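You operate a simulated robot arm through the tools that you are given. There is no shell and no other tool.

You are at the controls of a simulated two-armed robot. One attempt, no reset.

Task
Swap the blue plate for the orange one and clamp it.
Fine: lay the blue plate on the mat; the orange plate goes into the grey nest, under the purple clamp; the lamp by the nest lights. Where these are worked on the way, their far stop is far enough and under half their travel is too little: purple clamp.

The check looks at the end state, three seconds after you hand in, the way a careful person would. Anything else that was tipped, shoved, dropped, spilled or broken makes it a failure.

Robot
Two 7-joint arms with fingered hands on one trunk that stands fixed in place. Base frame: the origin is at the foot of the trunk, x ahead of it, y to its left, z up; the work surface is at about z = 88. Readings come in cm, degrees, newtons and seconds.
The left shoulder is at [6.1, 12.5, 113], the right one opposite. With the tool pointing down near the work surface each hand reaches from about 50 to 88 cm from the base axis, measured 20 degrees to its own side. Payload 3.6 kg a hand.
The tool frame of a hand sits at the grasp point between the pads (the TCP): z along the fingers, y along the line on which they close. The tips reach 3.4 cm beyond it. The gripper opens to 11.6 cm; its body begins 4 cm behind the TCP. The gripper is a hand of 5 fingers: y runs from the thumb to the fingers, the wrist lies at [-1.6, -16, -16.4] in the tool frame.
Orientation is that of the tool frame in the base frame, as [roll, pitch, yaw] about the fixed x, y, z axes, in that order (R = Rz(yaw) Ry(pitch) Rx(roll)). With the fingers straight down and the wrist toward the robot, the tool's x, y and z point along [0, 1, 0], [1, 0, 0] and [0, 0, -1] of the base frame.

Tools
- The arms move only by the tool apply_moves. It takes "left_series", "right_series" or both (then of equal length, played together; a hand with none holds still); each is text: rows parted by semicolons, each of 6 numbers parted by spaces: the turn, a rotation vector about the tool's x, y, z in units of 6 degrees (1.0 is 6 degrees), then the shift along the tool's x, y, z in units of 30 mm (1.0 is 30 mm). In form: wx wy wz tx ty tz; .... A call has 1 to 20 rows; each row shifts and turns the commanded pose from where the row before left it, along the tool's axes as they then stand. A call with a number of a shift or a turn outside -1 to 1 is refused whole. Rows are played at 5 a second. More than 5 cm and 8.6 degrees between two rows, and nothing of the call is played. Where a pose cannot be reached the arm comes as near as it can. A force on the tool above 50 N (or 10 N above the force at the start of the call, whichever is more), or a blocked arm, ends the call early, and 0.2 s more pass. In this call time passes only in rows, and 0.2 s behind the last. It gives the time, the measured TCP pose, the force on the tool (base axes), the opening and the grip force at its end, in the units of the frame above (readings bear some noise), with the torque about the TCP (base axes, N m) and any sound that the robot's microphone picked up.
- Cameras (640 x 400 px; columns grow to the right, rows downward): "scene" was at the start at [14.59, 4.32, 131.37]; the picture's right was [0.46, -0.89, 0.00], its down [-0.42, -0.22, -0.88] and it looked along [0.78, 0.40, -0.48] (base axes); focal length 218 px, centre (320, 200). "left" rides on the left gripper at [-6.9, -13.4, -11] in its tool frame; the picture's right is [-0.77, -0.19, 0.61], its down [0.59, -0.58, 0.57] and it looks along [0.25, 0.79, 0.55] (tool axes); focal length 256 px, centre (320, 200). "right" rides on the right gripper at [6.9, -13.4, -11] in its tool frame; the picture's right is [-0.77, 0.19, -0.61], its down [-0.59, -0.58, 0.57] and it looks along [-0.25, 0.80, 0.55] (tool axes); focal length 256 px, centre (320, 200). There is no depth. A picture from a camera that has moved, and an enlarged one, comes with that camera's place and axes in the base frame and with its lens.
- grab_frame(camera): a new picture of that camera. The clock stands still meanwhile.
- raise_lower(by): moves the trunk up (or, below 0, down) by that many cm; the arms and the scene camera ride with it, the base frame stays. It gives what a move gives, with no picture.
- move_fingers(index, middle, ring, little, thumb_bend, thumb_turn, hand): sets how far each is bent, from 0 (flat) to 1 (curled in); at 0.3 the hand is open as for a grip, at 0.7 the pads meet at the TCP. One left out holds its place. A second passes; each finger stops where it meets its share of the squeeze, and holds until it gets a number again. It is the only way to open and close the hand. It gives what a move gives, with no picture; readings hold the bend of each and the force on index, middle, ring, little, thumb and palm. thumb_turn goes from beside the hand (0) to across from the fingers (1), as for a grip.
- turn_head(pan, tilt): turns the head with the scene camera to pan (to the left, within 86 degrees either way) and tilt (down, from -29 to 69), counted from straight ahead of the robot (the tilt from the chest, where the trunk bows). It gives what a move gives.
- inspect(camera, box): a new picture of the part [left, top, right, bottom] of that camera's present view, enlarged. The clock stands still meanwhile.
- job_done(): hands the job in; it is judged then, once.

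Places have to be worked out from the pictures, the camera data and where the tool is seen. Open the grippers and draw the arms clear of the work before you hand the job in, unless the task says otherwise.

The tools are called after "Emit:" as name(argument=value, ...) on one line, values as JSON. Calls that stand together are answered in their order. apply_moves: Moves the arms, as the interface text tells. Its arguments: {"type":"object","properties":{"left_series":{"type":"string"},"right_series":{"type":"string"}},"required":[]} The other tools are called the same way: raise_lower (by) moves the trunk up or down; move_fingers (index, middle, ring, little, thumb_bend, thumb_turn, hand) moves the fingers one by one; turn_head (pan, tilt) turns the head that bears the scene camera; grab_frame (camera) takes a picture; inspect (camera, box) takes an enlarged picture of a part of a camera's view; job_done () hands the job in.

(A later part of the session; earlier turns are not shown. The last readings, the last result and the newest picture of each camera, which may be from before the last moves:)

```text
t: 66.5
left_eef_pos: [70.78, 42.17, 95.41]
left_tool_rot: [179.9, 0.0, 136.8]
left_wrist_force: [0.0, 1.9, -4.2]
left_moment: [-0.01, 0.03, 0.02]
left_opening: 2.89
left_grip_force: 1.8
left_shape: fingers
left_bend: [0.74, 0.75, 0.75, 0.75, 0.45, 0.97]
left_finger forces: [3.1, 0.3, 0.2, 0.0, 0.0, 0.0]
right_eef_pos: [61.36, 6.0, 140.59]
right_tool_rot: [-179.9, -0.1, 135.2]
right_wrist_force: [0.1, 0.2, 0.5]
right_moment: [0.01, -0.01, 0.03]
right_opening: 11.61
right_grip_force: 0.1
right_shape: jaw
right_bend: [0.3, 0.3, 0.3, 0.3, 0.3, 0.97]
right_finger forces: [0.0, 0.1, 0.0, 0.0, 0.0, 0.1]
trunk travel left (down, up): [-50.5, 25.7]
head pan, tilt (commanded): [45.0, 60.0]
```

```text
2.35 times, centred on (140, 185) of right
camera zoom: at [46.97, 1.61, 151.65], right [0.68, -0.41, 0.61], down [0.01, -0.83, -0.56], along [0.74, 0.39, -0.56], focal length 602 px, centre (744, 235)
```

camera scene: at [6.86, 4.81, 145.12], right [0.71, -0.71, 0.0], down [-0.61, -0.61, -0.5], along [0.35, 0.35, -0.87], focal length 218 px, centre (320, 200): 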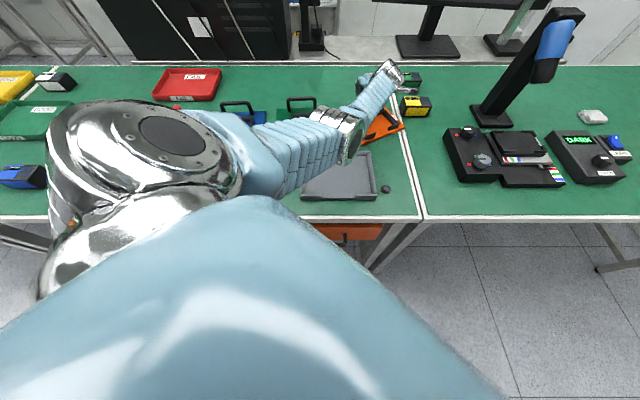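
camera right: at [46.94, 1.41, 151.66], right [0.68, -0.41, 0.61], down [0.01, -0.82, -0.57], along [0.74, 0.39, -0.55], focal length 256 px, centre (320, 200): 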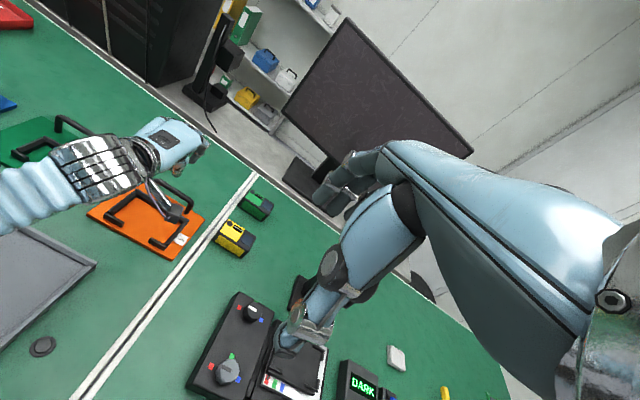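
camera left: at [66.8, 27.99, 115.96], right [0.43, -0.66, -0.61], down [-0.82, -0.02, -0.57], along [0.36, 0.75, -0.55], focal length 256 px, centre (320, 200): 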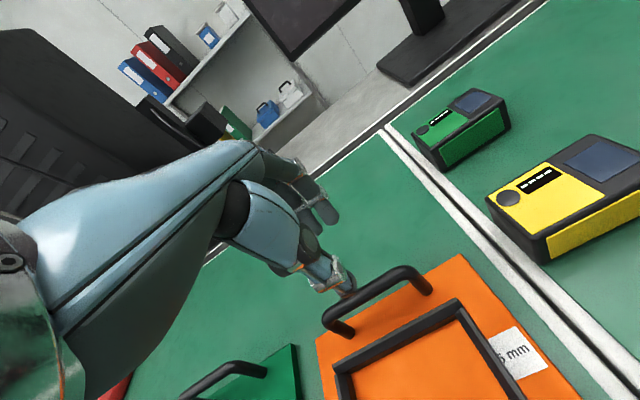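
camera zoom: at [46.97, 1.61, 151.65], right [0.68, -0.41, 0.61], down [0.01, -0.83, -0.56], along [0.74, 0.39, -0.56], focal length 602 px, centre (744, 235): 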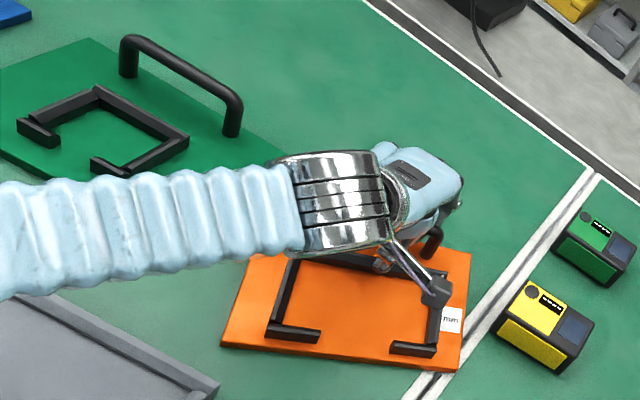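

Fingers slide under the bar but the plate stays skewed. I release, lift clear, and lower the trunk so I can turn the hand to match the bar's new direction within reach.

Emit:
move_fingers(hand="left", index=0.5, middle=0.5, ring=0.5, little=0.5, thumb_bend=0.52)

Emit:
apply_moves(left_series="0 0 0 0 0 -0.4; 0 0 0 0 0 -0.5; 0 0 0 0 0 -0.9; 0 0 0 0 0 -0.9; 0 0 0 0 0 -0.9; 0 0 0 0 0 -0.9; 0 0 0 0 0 -0.9; 0 0 0 0 0 -0.9")

Emit:
raise_lower(by=-12)

Emit:
inspect(camera="left", box=[240, 180, 560, 400])

Emit:
grab_frame(camera="scene")

Emit:
grab_frame(camera="right")

```text
t: 67.5
left_eef_pos: [70.69, 42.08, 95.42]
left_tool_rot: [180.0, 0.0, 136.9]
left_wrist_force: [0.3, -0.2, -0.8]
left_moment: [0.0, -0.01, 0.0]
left_opening: 5.64
left_grip_force: 0.1
left_shape: fingers
left_bend: [0.5, 0.5, 0.5, 0.5, 0.52, 0.97]
left_finger forces: [0.0, 0.0, 0.0, 0.1, 0.0, 0.1]
right_eef_pos: [61.21, 6.13, 140.71]
right_tool_rot: [180.0, 0.0, 135.0]
right_wrist_force: [-0.2, 0.2, 0.2]
right_moment: [-0.02, 0.0, -0.02]
right_opening: 11.58
right_grip_force: 0.1
right_shape: jaw
right_bend: [0.3, 0.3, 0.3, 0.3, 0.3, 0.97]
right_finger forces: [0.1, 0.0, 0.0, 0.0, 0.0, 0.0]
trunk travel left (down, up): [-50.5, 25.7]
head pan, tilt (commanded): [45.0, 60.0]
```

```text
t: 69.3
left_eef_pos: [70.63, 42.04, 114.48]
left_tool_rot: [-179.9, 0.0, 136.8]
left_wrist_force: [-1.1, 0.4, -0.1]
left_moment: [0.03, 0.0, 0.03]
left_opening: 5.66
left_grip_force: 0.0
left_shape: fingers
left_bend: [0.5, 0.5, 0.5, 0.5, 0.52, 0.97]
left_finger forces: [0.1, 0.0, 0.0, 0.0, 0.0, 0.0]
right_eef_pos: [61.2, 5.98, 140.67]
right_tool_rot: [180.0, 0.0, 135.0]
right_wrist_force: [-0.9, 0.5, 0.0]
right_moment: [0.02, -0.02, -0.02]
right_opening: 11.62
right_grip_force: 0.0
right_shape: jaw
right_bend: [0.3, 0.3, 0.3, 0.3, 0.3, 0.97]
right_finger forces: [0.0, 0.0, 0.0, 0.0, 0.0, 0.0]
trunk travel left (down, up): [-50.5, 25.7]
head pan, tilt (commanded): [45.0, 60.0]
```

```text
t: 70.8
left_eef_pos: [70.63, 42.15, 102.29]
left_tool_rot: [179.8, 0.1, 136.7]
left_wrist_force: [0.0, 0.7, -0.2]
left_moment: [-0.03, 0.0, -0.01]
left_opening: 5.66
left_grip_force: 0.1
left_shape: fingers
left_bend: [0.5, 0.5, 0.5, 0.5, 0.52, 0.97]
left_finger forces: [0.1, 0.1, 0.0, 0.0, 0.1, 0.0]
right_eef_pos: [61.28, 6.05, 128.86]
right_tool_rot: [179.9, 0.1, 135.0]
right_wrist_force: [0.2, 0.2, 1.4]
right_moment: [-0.01, 0.0, 0.01]
right_opening: 11.58
right_grip_force: 0.0
right_shape: jaw
right_bend: [0.3, 0.3, 0.3, 0.3, 0.3, 0.97]
right_finger forces: [0.1, 0.1, 0.1, 0.0, 0.0, 0.1]
trunk travel left (down, up): [-38.5, 37.7]
head pan, tilt (commanded): [45.0, 60.0]
```

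```text
1.82 times, centred on (400, 290) of left
camera zoom: at [66.56, 27.78, 113.31], right [0.43, -0.66, -0.61], down [-0.82, -0.02, -0.57], along [0.37, 0.75, -0.55], focal length 465 px, centre (174, 36)
```

zoom: 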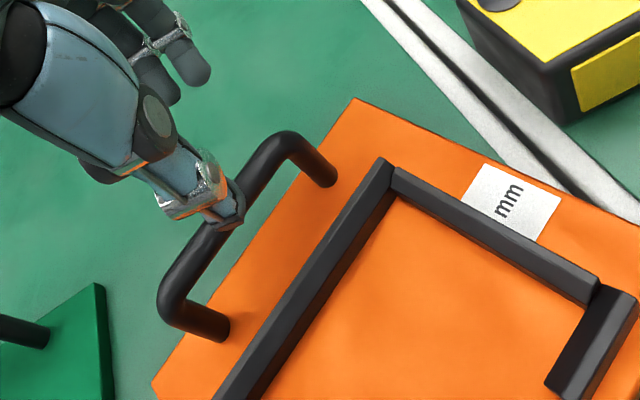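

```text
taken
camera scene: at [9.27, 4.81, 133.04], right [0.71, -0.71, 0.0], down [-0.61, -0.61, -0.5], along [0.35, 0.35, -0.87], focal length 218 px, centre (320, 200)
```

scene: 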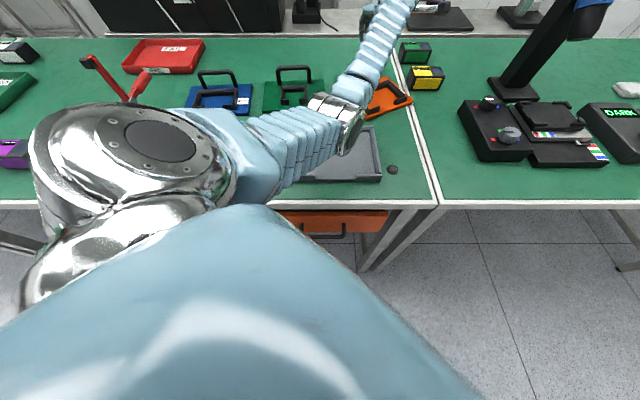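

```text
taken
camera right: at [46.85, 1.51, 139.75], right [0.68, -0.41, 0.61], down [0.01, -0.82, -0.57], along [0.74, 0.39, -0.55], focal length 256 px, centre (320, 200)
```

right: 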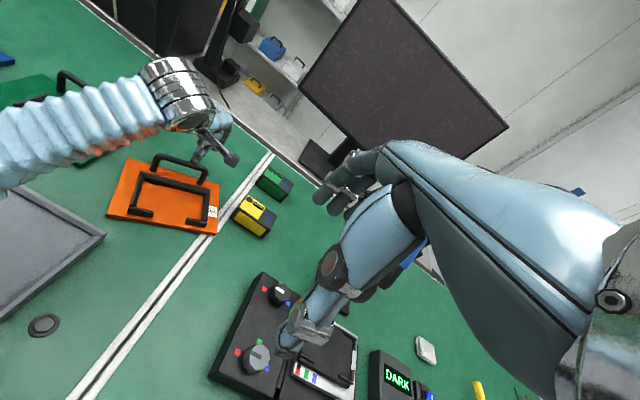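

I measure the bar's new direction with the right camera as well.

Emit:
inspect(camera="right", box=[60, 120, 280, 260])

Emit:
inspect(camera="scene", box=[240, 40, 460, 210])

```text
2.86 times, centred on (170, 190) of right
camera zoom: at [46.85, 1.51, 139.75], right [0.68, -0.41, 0.61], down [0.01, -0.82, -0.57], along [0.74, 0.39, -0.55], focal length 731 px, centre (749, 229)
```

zoom: 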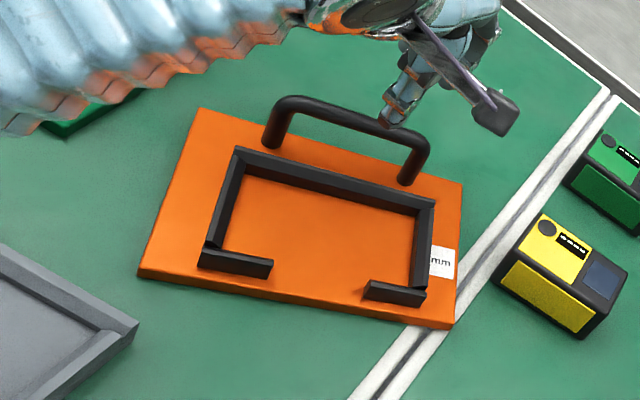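

```text
2.35 times, centred on (350, 125) of scene
camera zoom: at [9.27, 4.81, 133.04], right [0.71, -0.71, 0.0], down [-0.61, -0.61, -0.5], along [0.35, 0.35, -0.87], focal length 514 px, centre (249, 376)
```

zoom: 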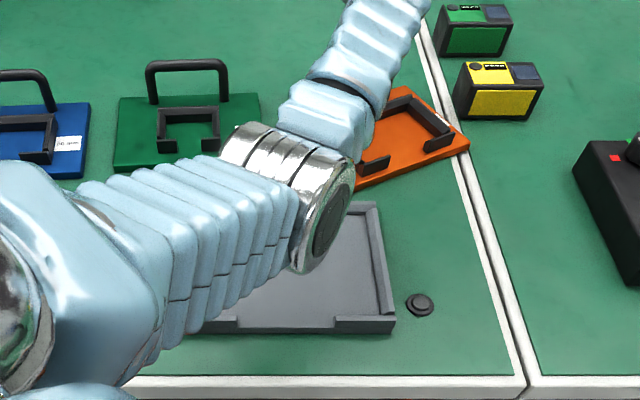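

The plate is turned about 27 degrees and its handle centre is near (68.5, 43.4). I raise the hand, lower the trunk 6 cm more for reach, and turn the hand about 21 degrees to nearly match the bar.

Emit:
apply_moves(left_series="0 0 0 0 0 -0.9; 0 0 0 0 0 -0.9; 0 0 0 0 0 -0.9")

Emit:
raise_lower(by=-6)

Emit:
apply_moves(left_series="0 0 -0.85 0 0 0; 0 0 -0.85 0 0 0; 0 0 -0.85 0 0 0; 0 0 -0.85 0 0 0")

Emit:
inspect(camera="left", box=[240, 180, 560, 400])

Emit:
grab_frame(camera="right")

```text
t: 71.6
left_eef_pos: [70.73, 42.09, 110.52]
left_tool_rot: [-180.0, 0.0, 136.9]
left_wrist_force: [-0.1, 1.4, -0.3]
left_moment: [0.0, 0.0, -0.01]
left_opening: 5.65
left_grip_force: 0.0
left_shape: fingers
left_bend: [0.5, 0.5, 0.5, 0.5, 0.52, 0.97]
left_finger forces: [0.0, 0.0, 0.0, 0.0, 0.1, 0.0]
right_eef_pos: [61.23, 6.05, 128.71]
right_tool_rot: [180.0, 0.0, 135.0]
right_wrist_force: [0.4, 0.1, 0.2]
right_moment: [0.01, 0.01, 0.02]
right_opening: 11.6
right_grip_force: 0.0
right_shape: jaw
right_bend: [0.3, 0.3, 0.3, 0.3, 0.3, 0.97]
right_finger forces: [0.0, 0.1, 0.1, 0.0, 0.1, 0.1]
trunk travel left (down, up): [-38.5, 37.7]
head pan, tilt (commanded): [45.0, 60.0]
```

```text
t: 72.6
left_eef_pos: [71.21, 42.14, 104.25]
left_tool_rot: [-179.8, -0.2, 136.8]
left_wrist_force: [-0.8, -0.2, 1.1]
left_moment: [0.03, -0.01, 0.0]
left_opening: 5.64
left_grip_force: 0.0
left_shape: fingers
left_bend: [0.5, 0.5, 0.5, 0.5, 0.52, 0.97]
left_finger forces: [0.0, 0.0, 0.0, 0.1, 0.0, 0.0]
right_eef_pos: [61.87, 6.08, 122.56]
right_tool_rot: [-179.7, -0.2, 135.0]
right_wrist_force: [-0.1, -0.4, -0.4]
right_moment: [0.02, -0.05, 0.01]
right_opening: 11.57
right_grip_force: 0.0
right_shape: jaw
right_bend: [0.3, 0.3, 0.3, 0.3, 0.3, 0.97]
right_finger forces: [0.0, 0.1, 0.1, 0.0, 0.0, 0.0]
trunk travel left (down, up): [-32.5, 43.7]
head pan, tilt (commanded): [45.0, 60.0]
```

```text
t: 73.5
left_eef_pos: [69.44, 42.1, 104.09]
left_tool_rot: [-179.0, -0.9, 153.7]
left_wrist_force: [-0.7, -0.4, -2.2]
left_moment: [0.03, -0.06, 0.01]
left_opening: 5.66
left_grip_force: 0.1
left_shape: fingers
left_bend: [0.5, 0.5, 0.5, 0.5, 0.52, 0.97]
left_finger forces: [0.1, 0.0, 0.1, 0.1, 0.1, 0.0]
right_eef_pos: [59.78, 5.74, 123.4]
right_tool_rot: [179.5, 0.6, 134.9]
right_wrist_force: [-0.9, 1.3, 0.0]
right_moment: [0.05, -0.07, -0.03]
right_opening: 11.63
right_grip_force: 0.0
right_shape: jaw
right_bend: [0.3, 0.3, 0.3, 0.3, 0.3, 0.97]
right_finger forces: [0.1, 0.0, 0.0, 0.0, 0.0, 0.1]
trunk travel left (down, up): [-32.5, 43.7]
head pan, tilt (commanded): [45.0, 60.0]
stopped in row 4 (left hand): the arm was blocked; the commanded pose is now the measured one
```

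```text
1.82 times, centred on (400, 290) of left
camera zoom: at [70.06, 27.27, 115.14], right [0.59, -0.51, -0.62], down [-0.8, -0.26, -0.55], along [0.12, 0.82, -0.56], focal length 465 px, centre (174, 36)
```

zoom: 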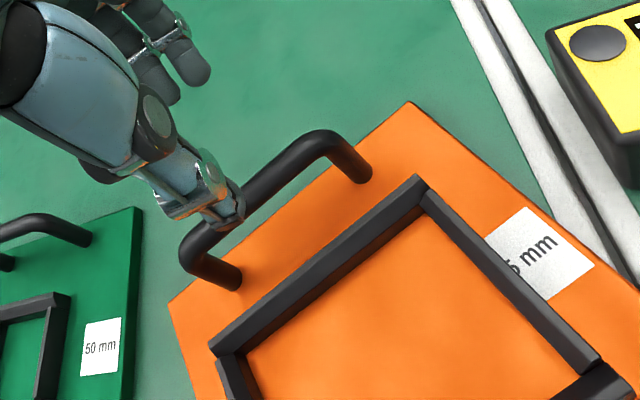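

```text
taken
camera right: at [45.19, 1.38, 134.23], right [0.67, -0.41, 0.62], down [0.02, -0.83, -0.56], along [0.75, 0.38, -0.54], focal length 256 px, centre (320, 200)
```

right: 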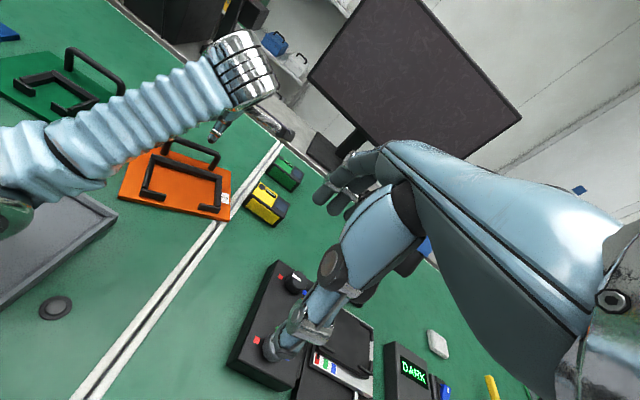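

The arm was blocked and the whole torso shifted slightly, so something touched. I look at the elbow and surroundings right away.

Emit:
grab_frame(camera="scene")

Emit:
inspect(camera="right", box=[0, 60, 240, 330])

```text
taken
camera scene: at [15.51, 4.75, 126.99], right [0.71, -0.71, -0.02], down [-0.63, -0.61, -0.48], along [0.32, 0.35, -0.88], focal length 218 px, centre (320, 200)
```

scene: 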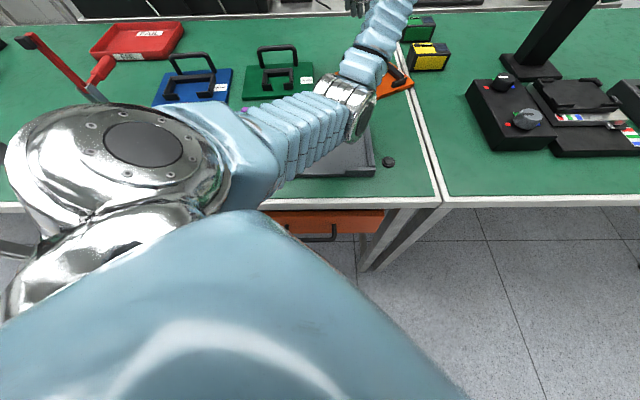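

```text
1.48 times, centred on (120, 195) of right
camera zoom: at [45.19, 1.38, 134.23], right [0.67, -0.41, 0.62], down [0.02, -0.83, -0.56], along [0.75, 0.38, -0.54], focal length 379 px, centre (616, 207)
```

zoom: 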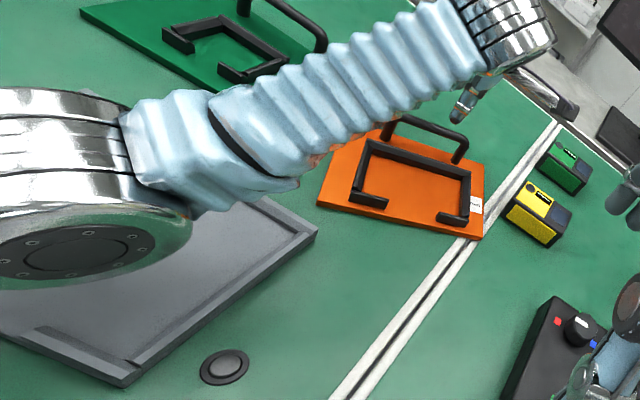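

The left elbow is low over the nest, likely touching there. I raise the trunk at once to lift the elbow clear.

Emit:
raise_lower(by=10)

Emit:
grab_frame(camera="scene")

Emit:
grab_frame(camera="right")

```text
t: 73.8
left_eef_pos: [66.44, 42.25, 102.46]
left_tool_rot: [-175.5, -4.4, 153.4]
left_wrist_force: [-1.2, -0.3, -1.4]
left_moment: [0.05, -0.06, 0.0]
left_opening: 5.63
left_grip_force: 0.1
left_shape: fingers
left_bend: [0.5, 0.5, 0.5, 0.5, 0.52, 0.97]
left_finger forces: [0.0, 0.0, 0.1, 0.0, 0.1, 0.1]
right_eef_pos: [56.65, 5.31, 125.29]
right_tool_rot: [178.0, 1.4, 133.4]
right_wrist_force: [1.8, -0.6, 0.0]
right_moment: [0.06, 0.05, -0.01]
right_opening: 11.6
right_grip_force: 0.1
right_shape: jaw
right_bend: [0.3, 0.3, 0.3, 0.3, 0.3, 0.97]
right_finger forces: [0.0, 0.0, 0.0, 0.1, 0.0, 0.0]
trunk travel left (down, up): [-32.8, 43.5]
head pan, tilt (commanded): [45.0, 60.0]
stopped: the arm was blocked; the commanded pose is now the measured one
```

```text
taken
camera scene: at [16.77, 4.81, 127.24], right [0.71, -0.71, -0.03], down [-0.63, -0.61, -0.47], along [0.31, 0.35, -0.88], focal length 218 px, centre (320, 200)
```

scene: 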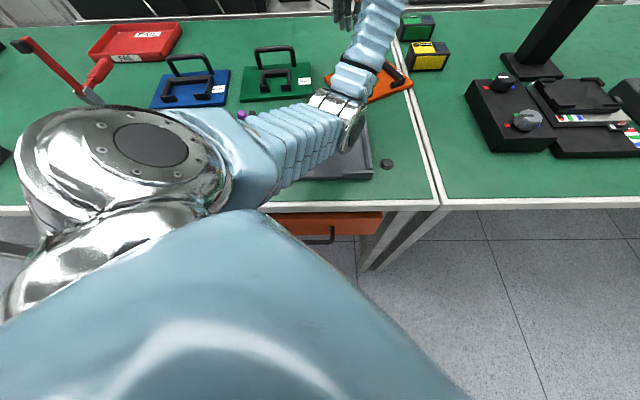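

```text
taken
camera right: at [41.66, 1.17, 135.65], right [0.64, -0.43, 0.64], down [0.01, -0.82, -0.57], along [0.77, 0.37, -0.52], focal length 256 px, centre (320, 200)
```

right: 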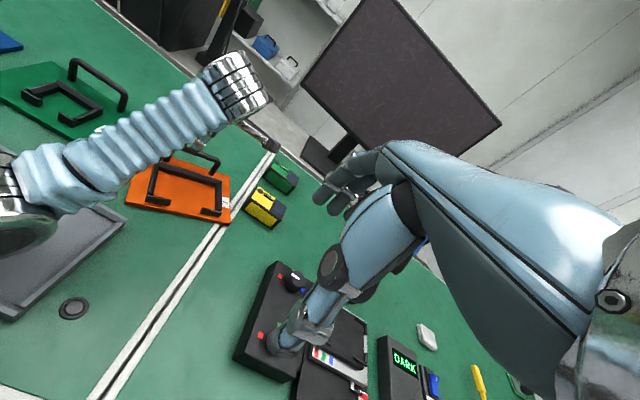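

The torso itself seems to be leaning slightly. I ease the left hand up and back to a more relaxed pose and see whether the lean goes away.

Emit:
apply_moves(left_series="0 0 0 0 -0.3 -0.3; 0 0 0 0 -0.4 -0.4; 0 0 0 0 -0.5 -0.5; 0 0 0 0 -0.5 -0.5")

Emit:
grab_frame(camera="scene")

Emit:
grab_frame(camera="right")

```text
t: 74.1
left_eef_pos: [62.37, 41.89, 101.54]
left_tool_rot: [-172.2, -7.4, 152.7]
left_wrist_force: [0.3, 0.3, -0.8]
left_moment: [-0.02, -0.01, 0.06]
left_opening: 5.64
left_grip_force: 0.1
left_shape: fingers
left_bend: [0.5, 0.5, 0.5, 0.5, 0.52, 0.97]
left_finger forces: [0.1, 0.0, 0.0, 0.0, 0.0, 0.0]
right_eef_pos: [52.41, 4.47, 127.55]
right_tool_rot: [175.6, 2.3, 131.1]
right_wrist_force: [0.2, -1.0, -0.5]
right_moment: [0.02, -0.03, -0.03]
right_opening: 11.59
right_grip_force: 0.0
right_shape: jaw
right_bend: [0.3, 0.3, 0.3, 0.3, 0.3, 0.97]
right_finger forces: [0.0, 0.0, 0.1, 0.0, 0.0, 0.0]
trunk travel left (down, up): [-32.8, 43.5]
head pan, tilt (commanded): [45.0, 60.0]
stopped in row 1 (left hand): the arm was blocked; the commanded pose is now the measured one
```

```text
taken
camera scene: at [17.22, 4.79, 127.23], right [0.71, -0.71, -0.03], down [-0.64, -0.61, -0.47], along [0.31, 0.35, -0.88], focal length 218 px, centre (320, 200)
```

scene: 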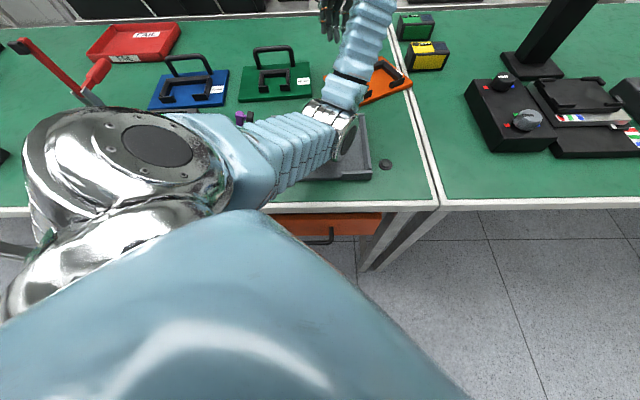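

```text
taken
camera right: at [36.79, 0.73, 137.25], right [0.59, -0.47, 0.65], down [0.0, -0.81, -0.59], along [0.8, 0.35, -0.48], focal length 256 px, centre (320, 200)
```

right: 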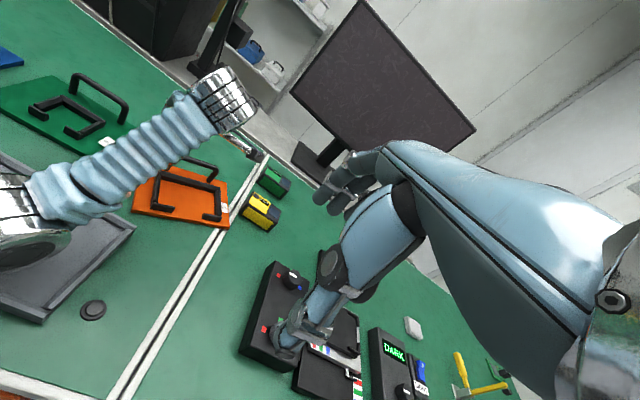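

Both hands are still drifting. I let a moment pass with a head turn (also to see the left arm) and read whether things settle.

Emit:
turn_head(pan=60, tilt=55)

Emit:
grab_frame(camera="scene")

Emit:
grab_frame(camera="right")

Emit:
grab_frame(camera="left")

```text
t: 74.9
left_eef_pos: [60.89, 41.76, 105.42]
left_tool_rot: [-176.6, -1.8, 153.4]
left_wrist_force: [1.3, 0.4, 0.1]
left_moment: [-0.04, 0.08, -0.01]
left_opening: 5.63
left_grip_force: 0.1
left_shape: fingers
left_bend: [0.5, 0.5, 0.5, 0.5, 0.52, 0.97]
left_finger forces: [0.1, 0.0, 0.1, 0.0, 0.0, 0.0]
right_eef_pos: [49.91, 5.27, 127.8]
right_tool_rot: [175.6, 3.6, 133.1]
right_wrist_force: [1.4, 0.3, 0.4]
right_moment: [-0.02, 0.09, 0.07]
right_opening: 11.58
right_grip_force: 0.1
right_shape: jaw
right_bend: [0.3, 0.3, 0.3, 0.3, 0.3, 0.97]
right_finger forces: [0.0, 0.0, 0.1, 0.0, 0.0, 0.1]
trunk travel left (down, up): [-32.8, 43.5]
head pan, tilt (commanded): [60.0, 55.0]
```

```text
taken
camera scene: at [9.53, 6.32, 127.86], right [0.87, -0.5, 0.0], down [-0.41, -0.71, -0.57], along [0.29, 0.5, -0.82], focal length 218 px, centre (320, 200)
```

scene: 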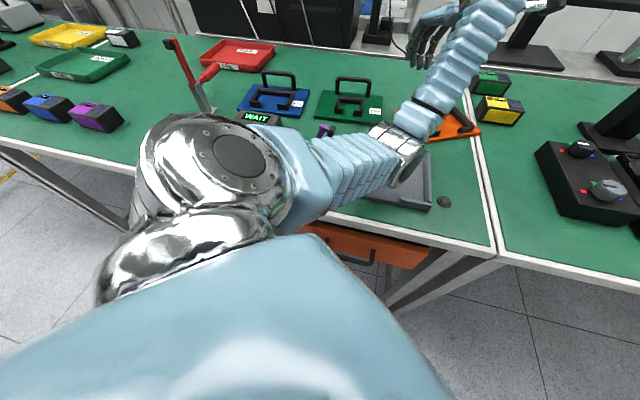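

```text
taken
camera right: at [34.43, 1.08, 137.24], right [0.6, -0.44, 0.67], down [0.04, -0.82, -0.57], along [0.8, 0.37, -0.47], focal length 256 px, centre (320, 200)
```

right: 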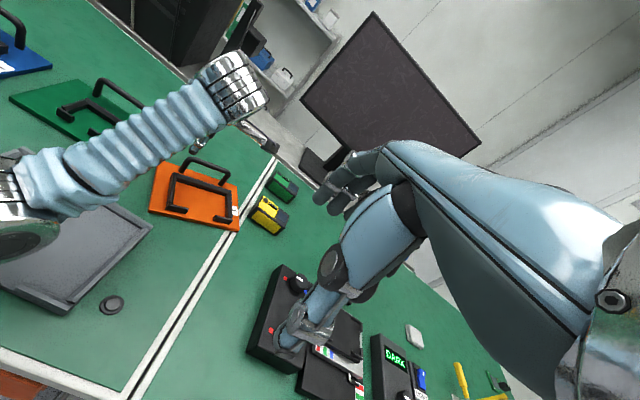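

```text
taken
camera left: at [61.71, 27.31, 116.91], right [0.57, -0.53, -0.62], down [-0.81, -0.27, -0.51], along [0.1, 0.8, -0.59], focal length 256 px, centre (320, 200)
```

left: 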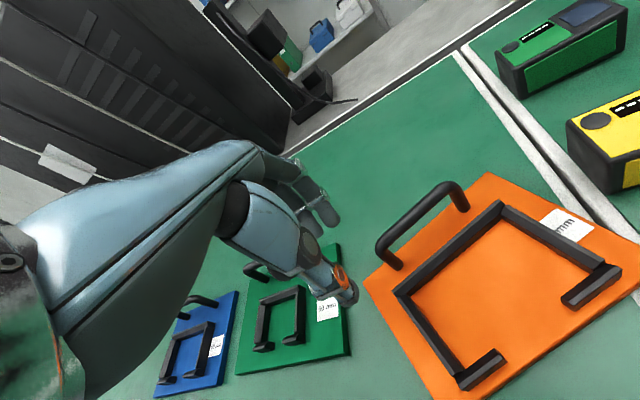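

The torso has swung back upright and all objects look unmoved. I make a small careful upward move to confirm the arm is free again.

Emit:
apply_moves(left_series="0 0 0 0 0 -0.25; 0 0 0 0 0 -0.25; 0 0 0 0 0 -0.25; 0 0 0 0 0 -0.25")

Emit:
turn_head(pan=45, tilt=60)

Emit:
grab_frame(camera="scene")

```text
t: 75.9
left_eef_pos: [61.36, 41.96, 107.91]
left_tool_rot: [-176.4, -2.3, 153.4]
left_wrist_force: [1.8, 0.8, -0.2]
left_moment: [-0.03, 0.06, -0.01]
left_opening: 5.65
left_grip_force: 0.1
left_shape: fingers
left_bend: [0.5, 0.5, 0.5, 0.5, 0.52, 0.97]
left_finger forces: [0.0, 0.1, 0.0, 0.0, 0.0, 0.0]
right_eef_pos: [50.47, 5.18, 127.55]
right_tool_rot: [175.7, 3.3, 132.8]
right_wrist_force: [0.6, -1.2, 0.1]
right_moment: [-0.01, 0.02, 0.02]
right_opening: 11.59
right_grip_force: 0.0
right_shape: jaw
right_bend: [0.3, 0.3, 0.3, 0.3, 0.3, 0.97]
right_finger forces: [0.0, 0.1, 0.0, 0.1, 0.1, 0.0]
trunk travel left (down, up): [-32.8, 43.5]
head pan, tilt (commanded): [60.0, 55.0]
```

```text
t: 76.7
left_eef_pos: [62.23, 41.94, 107.41]
left_tool_rot: [-176.1, -2.8, 153.3]
left_wrist_force: [-0.4, -0.1, 0.5]
left_moment: [0.02, 0.0, 0.01]
left_opening: 5.62
left_grip_force: 0.1
left_shape: fingers
left_bend: [0.5, 0.5, 0.5, 0.5, 0.52, 0.97]
left_finger forces: [0.0, 0.1, 0.0, 0.0, 0.1, 0.0]
right_eef_pos: [51.59, 5.3, 127.25]
right_tool_rot: [176.0, 2.9, 132.9]
right_wrist_force: [0.2, -1.1, 0.2]
right_moment: [-0.01, 0.0, -0.01]
right_opening: 11.56
right_grip_force: 0.0
right_shape: jaw
right_bend: [0.3, 0.3, 0.3, 0.3, 0.3, 0.97]
right_finger forces: [0.0, 0.0, 0.0, 0.0, 0.1, 0.0]
trunk travel left (down, up): [-32.8, 43.5]
head pan, tilt (commanded): [45.0, 60.0]
```

```text
taken
camera scene: at [12.23, 4.81, 127.22], right [0.71, -0.71, -0.01], down [-0.62, -0.61, -0.49], along [0.35, 0.35, -0.87], focal length 218 px, centre (320, 200)
```

scene: 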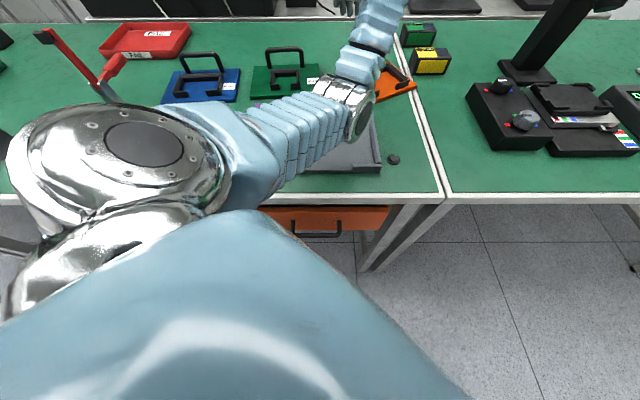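

There's still a slow sway at this low trunk height. I raise the trunk back up, where it was steady.

Emit:
raise_lower(by=8)

Emit:
turn_head(pan=45, tilt=61)

Emit:
grab_frame(camera="scene")

```text
t: 77.8
left_eef_pos: [61.9, 41.88, 115.53]
left_tool_rot: [-176.1, -2.7, 153.4]
left_wrist_force: [0.0, 0.3, -0.4]
left_moment: [-0.04, 0.0, -0.01]
left_opening: 5.61
left_grip_force: 0.1
left_shape: fingers
left_bend: [0.5, 0.5, 0.5, 0.5, 0.52, 0.97]
left_finger forces: [0.0, 0.0, 0.0, 0.0, 0.0, 0.1]
right_eef_pos: [51.21, 5.21, 135.26]
right_tool_rot: [176.0, 2.9, 132.9]
right_wrist_force: [-0.3, 0.0, 0.1]
right_moment: [-0.01, 0.05, -0.02]
right_opening: 11.58
right_grip_force: 0.0
right_shape: jaw
right_bend: [0.3, 0.3, 0.3, 0.3, 0.3, 0.97]
right_finger forces: [0.0, 0.0, 0.1, 0.1, 0.1, 0.0]
trunk travel left (down, up): [-40.8, 35.5]
head pan, tilt (commanded): [45.0, 60.0]
```

```text
t: 78.5
left_eef_pos: [61.89, 41.95, 115.58]
left_tool_rot: [-176.2, -2.5, 153.3]
left_wrist_force: [0.2, -0.3, 0.4]
left_moment: [-0.01, 0.03, 0.03]
left_opening: 5.66
left_grip_force: 0.0
left_shape: fingers
left_bend: [0.5, 0.5, 0.5, 0.5, 0.52, 0.97]
left_finger forces: [0.0, 0.1, 0.0, 0.0, 0.1, 0.0]
right_eef_pos: [51.16, 5.19, 135.22]
right_tool_rot: [175.8, 2.9, 132.9]
right_wrist_force: [0.4, -0.5, 0.5]
right_moment: [0.02, 0.0, -0.01]
right_opening: 11.59
right_grip_force: 0.0
right_shape: jaw
right_bend: [0.3, 0.3, 0.3, 0.3, 0.3, 0.97]
right_finger forces: [0.0, 0.0, 0.1, 0.0, 0.0, 0.0]
trunk travel left (down, up): [-40.8, 35.5]
head pan, tilt (commanded): [45.0, 61.0]
```

```text
taken
camera scene: at [8.62, 4.72, 135.2], right [0.71, -0.71, 0.0], down [-0.62, -0.62, -0.48], along [0.34, 0.34, -0.87], focal length 218 px, centre (320, 200)
```

scene: 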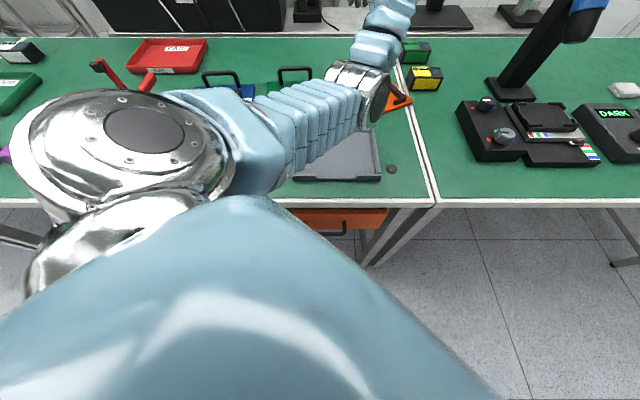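

The torso is steady again at this height. I correct the small hand tilt and go back above the orange handle at a hand yaw near the bar's direction.

Emit:
apply_moves(left_series="-0.65 0 0 0 0 0; 0 -0.43 -0.1 0 0 0; 0 0 0 -0.487 0.278 0.5; 0 0 0 -0.487 0.278 0.6; 0 0 0 -0.487 0.278 0.7; 0 0 0 -0.487 0.278 0.7; 0 0 0 -0.487 0.278 0.7")

Emit:
inspect(camera="left", box=[240, 180, 560, 400])

Emit:
grab_frame(camera="right")

```text
t: 80.1
left_eef_pos: [70.29, 42.57, 106.04]
left_tool_rot: [179.8, 0.0, 153.9]
left_wrist_force: [0.0, -0.2, 0.5]
left_moment: [-0.04, -0.01, -0.02]
left_opening: 5.65
left_grip_force: 0.1
left_shape: fingers
left_bend: [0.5, 0.5, 0.5, 0.5, 0.52, 0.97]
left_finger forces: [0.1, 0.0, 0.1, 0.0, 0.0, 0.0]
right_eef_pos: [51.02, 5.24, 135.23]
right_tool_rot: [176.0, 3.0, 132.9]
right_wrist_force: [-0.5, -0.6, -0.8]
right_moment: [-0.01, -0.01, 0.0]
right_opening: 11.58
right_grip_force: 0.1
right_shape: jaw
right_bend: [0.3, 0.3, 0.3, 0.3, 0.3, 0.97]
right_finger forces: [0.0, 0.1, 0.0, 0.1, 0.1, 0.0]
trunk travel left (down, up): [-40.8, 35.5]
head pan, tilt (commanded): [45.0, 61.0]
```

```text
1.82 times, centred on (400, 290) of left
camera zoom: at [70.73, 27.58, 116.82], right [0.61, -0.51, -0.61], down [-0.78, -0.26, -0.57], along [0.13, 0.82, -0.55], focal length 465 px, centre (174, 36)
```

zoom: 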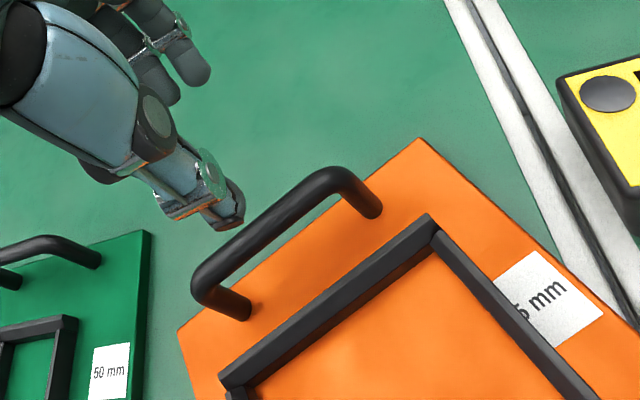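

```text
taken
camera right: at [35.68, 1.1, 144.91], right [0.61, -0.44, 0.66], down [0.03, -0.82, -0.57], along [0.8, 0.37, -0.48], focal length 256 px, centre (320, 200)
```

right: 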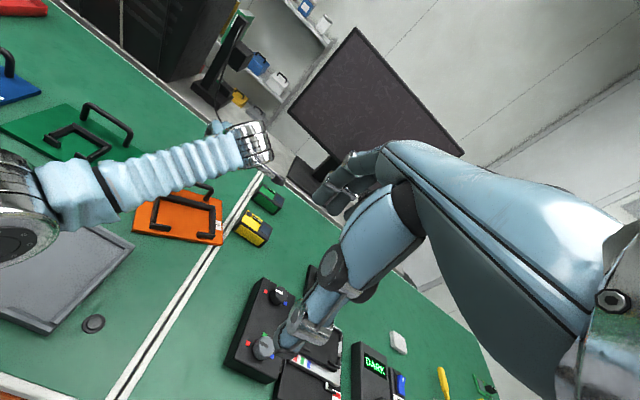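

The bar is centred under the finger row within a few millimetres. I lower onto it.

Emit:
apply_moves(left_series="0 0 0 0 -0.1 0.8; 0 0 0 0 0 0.8; 0 0 0 0 0 0.8; 0 0 0 0 0 0.7; 0 0 0 0 0 0.5")

Emit:
inspect(camera="left", box=[200, 150, 520, 400])

```text
t: 81.3
left_eef_pos: [70.05, 42.21, 95.1]
left_tool_rot: [179.9, 0.0, 153.8]
left_wrist_force: [-0.3, 0.2, -0.2]
left_moment: [0.01, -0.01, 0.02]
left_opening: 5.62
left_grip_force: 0.1
left_shape: fingers
left_bend: [0.5, 0.5, 0.5, 0.5, 0.52, 0.97]
left_finger forces: [0.0, 0.0, 0.0, 0.0, 0.0, 0.0]
right_eef_pos: [51.07, 5.22, 135.39]
right_tool_rot: [175.9, 3.0, 132.9]
right_wrist_force: [0.2, 0.0, -0.1]
right_moment: [0.02, 0.0, 0.0]
right_opening: 11.6
right_grip_force: 0.1
right_shape: jaw
right_bend: [0.3, 0.3, 0.3, 0.3, 0.3, 0.97]
right_finger forces: [0.0, 0.1, 0.1, 0.1, 0.1, 0.1]
trunk travel left (down, up): [-40.8, 35.5]
head pan, tilt (commanded): [45.0, 61.0]
```

```text
1.60 times, centred on (360, 275) of left
camera zoom: at [70.45, 27.32, 106.05], right [0.61, -0.51, -0.61], down [-0.78, -0.26, -0.57], along [0.13, 0.82, -0.55], focal length 410 px, centre (256, 80)
```

zoom: 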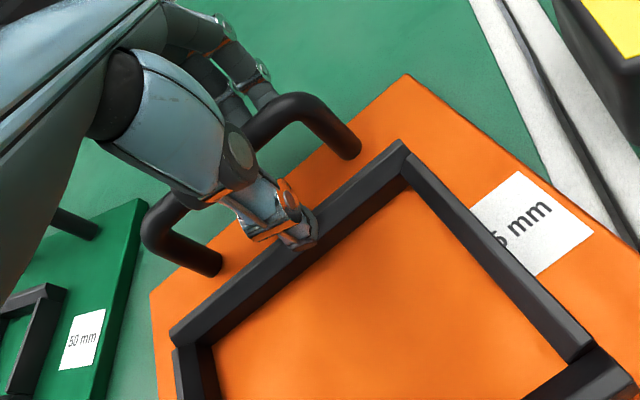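

Now I curl only the four fingers under the bar, leaving the thumb passive.

Emit:
move_fingers(hand="left", index=0.85, middle=0.85, ring=0.85, little=0.85)

Emit:
inspect(camera="left", box=[200, 150, 520, 400])

```text
t: 82.3
left_eef_pos: [69.84, 42.55, 95.59]
left_tool_rot: [179.7, 0.2, 154.0]
left_wrist_force: [-5.0, 15.3, 21.5]
left_moment: [-2.52, 0.19, -0.79]
left_opening: 1.75
left_grip_force: 61.7
left_shape: fingers
left_bend: [0.77, 0.77, 0.76, 0.8, 0.48, 0.97]
left_finger forces: [13.8, 12.5, 14.0, 15.4, 67.9, 0.0]
right_eef_pos: [50.82, 5.32, 135.38]
right_tool_rot: [175.8, 3.1, 132.9]
right_wrist_force: [-0.2, 0.7, 0.1]
right_moment: [0.0, 0.0, 0.01]
right_opening: 11.59
right_grip_force: 0.2
right_shape: jaw
right_bend: [0.3, 0.3, 0.3, 0.3, 0.3, 0.97]
right_finger forces: [0.0, 0.1, 0.0, 0.0, 0.0, 0.0]
trunk travel left (down, up): [-40.8, 35.5]
head pan, tilt (commanded): [45.0, 61.0]
```

```text
1.60 times, centred on (360, 275) of left
camera zoom: at [70.24, 27.49, 106.42], right [0.61, -0.5, -0.61], down [-0.78, -0.26, -0.57], along [0.13, 0.82, -0.55], focal length 410 px, centre (256, 80)
```

zoom: 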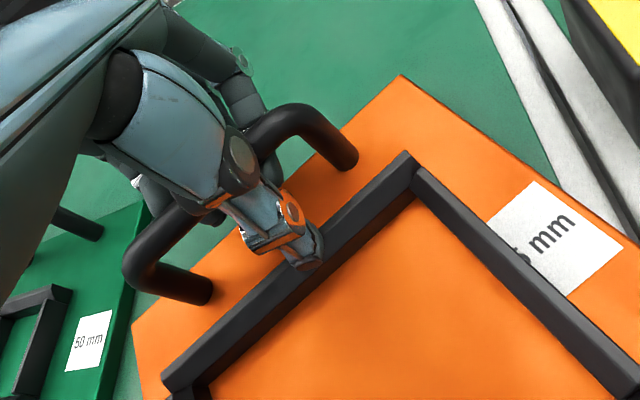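

All four fingers grip evenly (13–15 N each) against the braced thumb (68 N): a firm grip this time. I lift a little and see whether the plate stays level.

Emit:
apply_moves(left_series="0 0 0 0 0 -0.25; 0 0 0 0 0 -0.25; 0 0 0 0 0 -0.25; 0 0 0 0 0 -0.25")

Emit:
inspect(camera="left", box=[200, 150, 520, 400])

Emit:
inspect(camera="right", box=[40, 100, 280, 270])

```text
t: 83.3
left_eef_pos: [69.98, 42.28, 98.05]
left_tool_rot: [-179.9, -0.1, 154.1]
left_wrist_force: [-1.1, -2.4, -3.5]
left_moment: [-0.34, -0.11, -0.06]
left_opening: 1.51
left_grip_force: 11.8
left_shape: fingers
left_bend: [0.79, 0.79, 0.77, 0.82, 0.5, 0.97]
left_finger forces: [3.4, 3.1, 4.0, 2.6, 9.7, 0.0]
right_eef_pos: [51.18, 5.39, 135.26]
right_tool_rot: [175.9, 3.0, 132.9]
right_wrist_force: [-0.9, -0.8, 0.1]
right_moment: [-0.04, -0.04, 0.0]
right_opening: 11.58
right_grip_force: 0.2
right_shape: jaw
right_bend: [0.3, 0.3, 0.3, 0.3, 0.3, 0.97]
right_finger forces: [0.1, 0.0, 0.0, 0.1, 0.0, 0.1]
trunk travel left (down, up): [-40.8, 35.5]
head pan, tilt (commanded): [45.0, 61.0]
```

```text
1.60 times, centred on (360, 275) of left
camera zoom: at [70.49, 27.39, 109.01], right [0.61, -0.5, -0.61], down [-0.78, -0.26, -0.56], along [0.12, 0.82, -0.55], focal length 410 px, centre (256, 80)
```

zoom: 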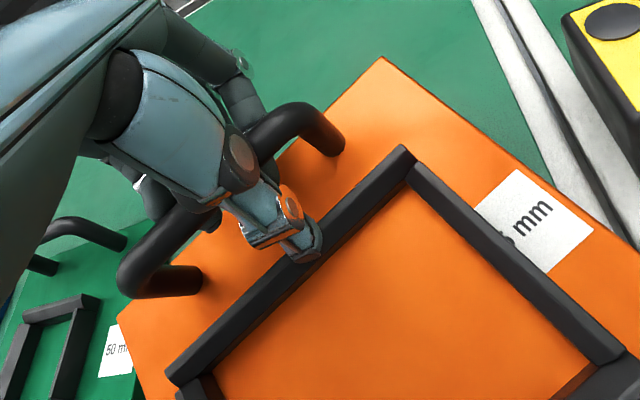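

```text
2.35 times, centred on (160, 185) of right
camera zoom: at [35.62, 1.2, 144.92], right [0.61, -0.44, 0.66], down [0.03, -0.82, -0.57], along [0.79, 0.37, -0.48], focal length 602 px, centre (696, 235)
```

zoom: 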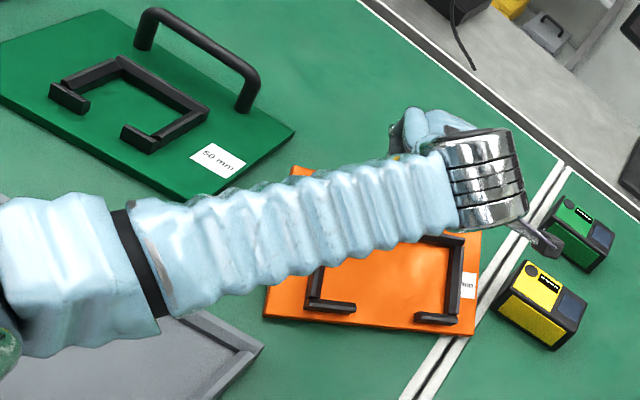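

The plate's back has risen and forces relaxed. To hold it without twisting, I squeeze only index and middle (which sit opposite the thumb) and relax ring and little.

Emit:
move_fingers(hand="left", index=1.0, middle=1.0, ring=0.76, little=0.76, thumb_bend=0.6)

Emit:
inspect(camera="left", box=[200, 150, 520, 400])

Emit:
inspect(camera="right", box=[40, 100, 280, 270])

```text
t: 84.3
left_eef_pos: [70.01, 42.22, 98.31]
left_tool_rot: [179.8, 0.2, 154.0]
left_wrist_force: [0.5, 1.6, 5.9]
left_moment: [-1.0, 0.3, -0.14]
left_opening: 1.31
left_grip_force: 30.3
left_shape: fingers
left_bend: [0.79, 0.8, 0.76, 0.76, 0.54, 0.97]
left_finger forces: [12.2, 14.4, 0.0, 0.1, 34.2, 0.1]
right_eef_pos: [51.11, 5.21, 135.39]
right_tool_rot: [175.9, 3.0, 132.9]
right_wrist_force: [0.5, 0.5, -0.5]
right_moment: [-0.01, 0.02, -0.01]
right_opening: 11.59
right_grip_force: 0.0
right_shape: jaw
right_bend: [0.3, 0.3, 0.3, 0.3, 0.3, 0.97]
right_finger forces: [0.1, 0.1, 0.0, 0.1, 0.1, 0.0]
trunk travel left (down, up): [-40.8, 35.5]
head pan, tilt (commanded): [45.0, 61.0]
```

```text
1.60 times, centred on (360, 275) of left
camera zoom: at [70.51, 27.31, 109.24], right [0.61, -0.5, -0.61], down [-0.78, -0.26, -0.57], along [0.13, 0.82, -0.55], focal length 410 px, centre (256, 80)
```

zoom: 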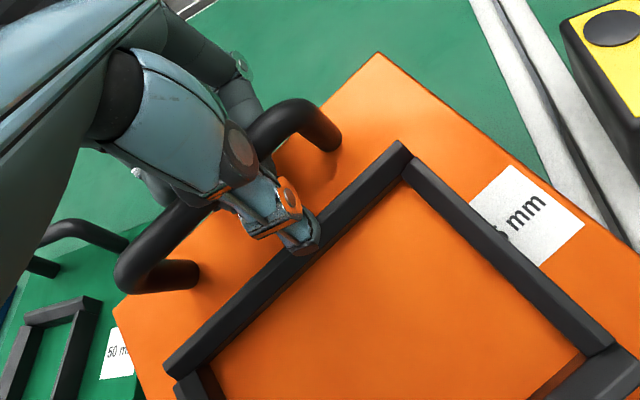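

```text
2.35 times, centred on (160, 185) of right
camera zoom: at [35.57, 1.09, 144.95], right [0.6, -0.44, 0.66], down [0.03, -0.82, -0.57], along [0.8, 0.37, -0.48], focal length 602 px, centre (696, 235)
```

zoom: 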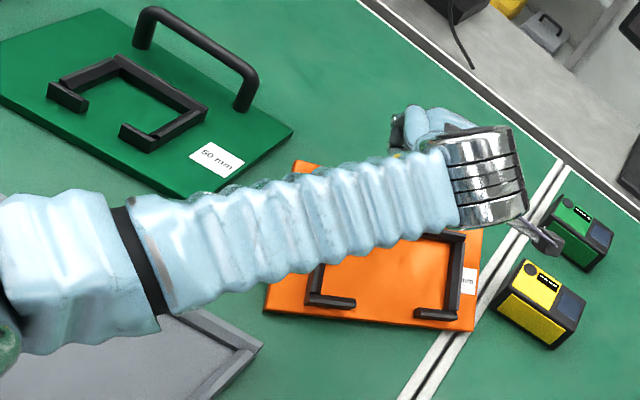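

Index, middle and thumb now hold the bar evenly. I lift further and check the tilt.

Emit:
apply_moves(left_series="0 0 0 0 0 -0.3; 0 0 0 0 0 -0.3; 0 0 0 0 0 -0.3; 0 0 0 0 0 -0.4; 0 0 0 0 0 -0.4")

Emit:
grab_frame(camera="left")

Emit:
inspect(camera="right", box=[40, 80, 280, 270])

```text
t: 85.5
left_eef_pos: [70.25, 42.29, 103.29]
left_tool_rot: [-180.0, -0.2, 154.1]
left_wrist_force: [0.1, 0.7, -6.4]
left_moment: [0.2, -0.16, 0.0]
left_opening: 1.2
left_grip_force: 17.6
left_shape: fingers
left_bend: [0.8, 0.81, 0.76, 0.76, 0.54, 0.96]
left_finger forces: [1.6, 10.7, 0.0, 0.0, 21.6, 0.1]
right_eef_pos: [51.14, 5.21, 135.22]
right_tool_rot: [176.0, 3.0, 132.9]
right_wrist_force: [-0.5, -0.1, -0.3]
right_moment: [0.01, -0.01, -0.01]
right_opening: 11.56
right_grip_force: 0.1
right_shape: jaw
right_bend: [0.3, 0.3, 0.3, 0.3, 0.3, 0.97]
right_finger forces: [0.0, 0.0, 0.1, 0.1, 0.1, 0.1]
trunk travel left (down, up): [-40.8, 35.5]
head pan, tilt (commanded): [45.0, 61.0]
```

```text
taken
camera left: at [70.63, 27.33, 114.24], right [0.61, -0.51, -0.61], down [-0.78, -0.26, -0.56], along [0.13, 0.82, -0.55], focal length 256 px, centre (320, 200)
```

left: 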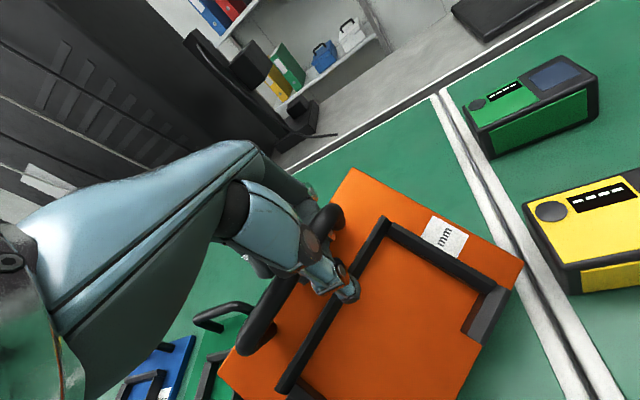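

```text
2.11 times, centred on (160, 175) of right
camera zoom: at [35.69, 1.14, 144.91], right [0.61, -0.44, 0.66], down [0.03, -0.82, -0.57], along [0.8, 0.37, -0.48], focal length 539 px, centre (657, 253)
```

zoom: 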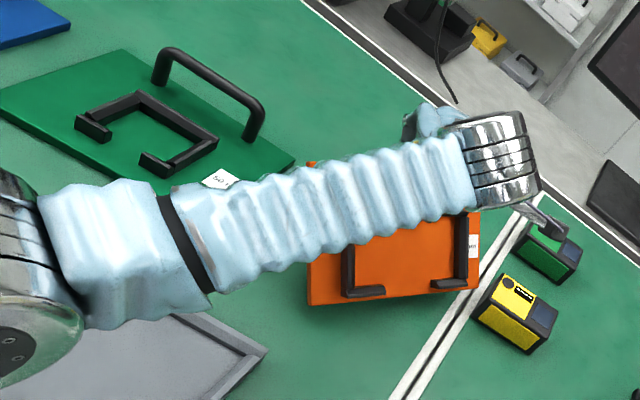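

The plate hangs about 30–35 degrees nose-down and has turned in the grip, which I can compensate by turning the hand. I lift it well clear first.

Emit:
apply_moves(left_series="0 0 0 0 0 -0.4; 0 0 0 0 0 -0.5; 0 0 0 0 0 -0.6; 0 0 0 0 0 -0.6; 0 0 0 0 0 -0.6; 0 0 0 0 0 -0.6")

Emit:
grab_frame(camera="left")

Emit:
grab_frame(camera="right")

Emit:
grab_frame(camera="scene")

```text
t: 86.9
left_eef_pos: [70.13, 42.27, 113.13]
left_tool_rot: [-180.0, -0.1, 154.0]
left_wrist_force: [-1.5, 0.5, -7.1]
left_moment: [0.19, -0.17, 0.01]
left_opening: 1.2
left_grip_force: 16.7
left_shape: fingers
left_bend: [0.8, 0.81, 0.76, 0.76, 0.54, 0.96]
left_finger forces: [1.7, 10.4, 0.2, 0.0, 21.6, 0.1]
right_eef_pos: [51.09, 5.37, 135.3]
right_tool_rot: [175.9, 3.0, 132.9]
right_wrist_force: [0.8, -0.1, -0.7]
right_moment: [0.01, 0.07, 0.0]
right_opening: 11.58
right_grip_force: 0.0
right_shape: jaw
right_bend: [0.3, 0.3, 0.3, 0.3, 0.3, 0.97]
right_finger forces: [0.0, 0.1, 0.0, 0.0, 0.0, 0.0]
trunk travel left (down, up): [-40.8, 35.5]
head pan, tilt (commanded): [45.0, 61.0]
```

```text
taken
camera left: at [70.65, 27.3, 124.06], right [0.61, -0.5, -0.61], down [-0.78, -0.26, -0.56], along [0.13, 0.82, -0.55], focal length 256 px, centre (320, 200)
```

left: 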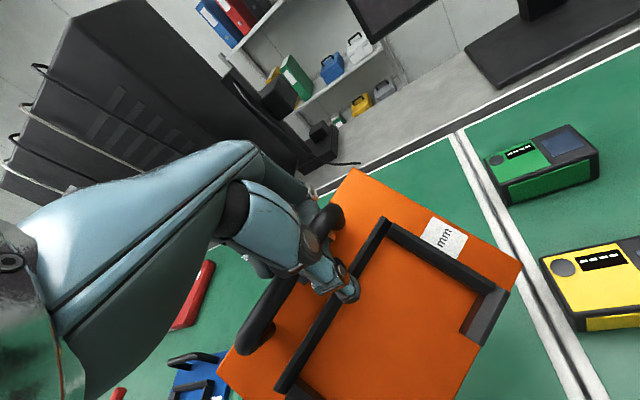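

```text
taken
camera right: at [35.68, 1.12, 144.92], right [0.61, -0.44, 0.66], down [0.03, -0.82, -0.57], along [0.8, 0.37, -0.48], focal length 256 px, centre (320, 200)
```

right: 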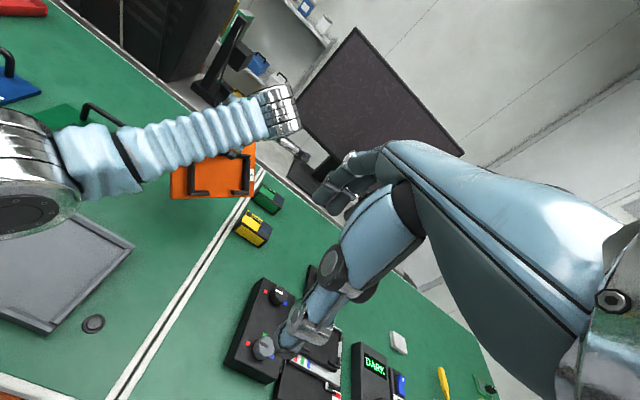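

```text
taken
camera scene: at [8.68, 4.76, 135.19], right [0.71, -0.71, 0.0], down [-0.62, -0.62, -0.48], along [0.34, 0.34, -0.88], focal length 218 px, centre (320, 200)
```

scene: 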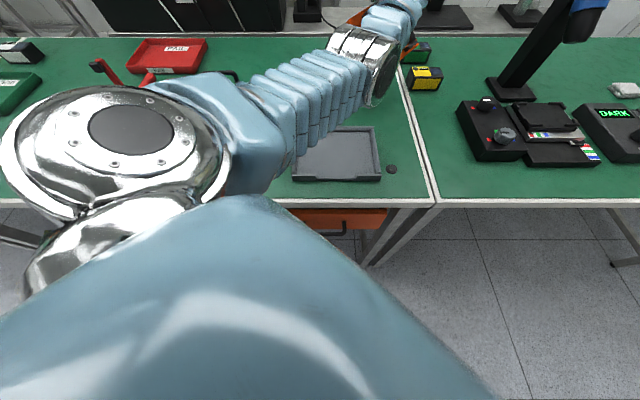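

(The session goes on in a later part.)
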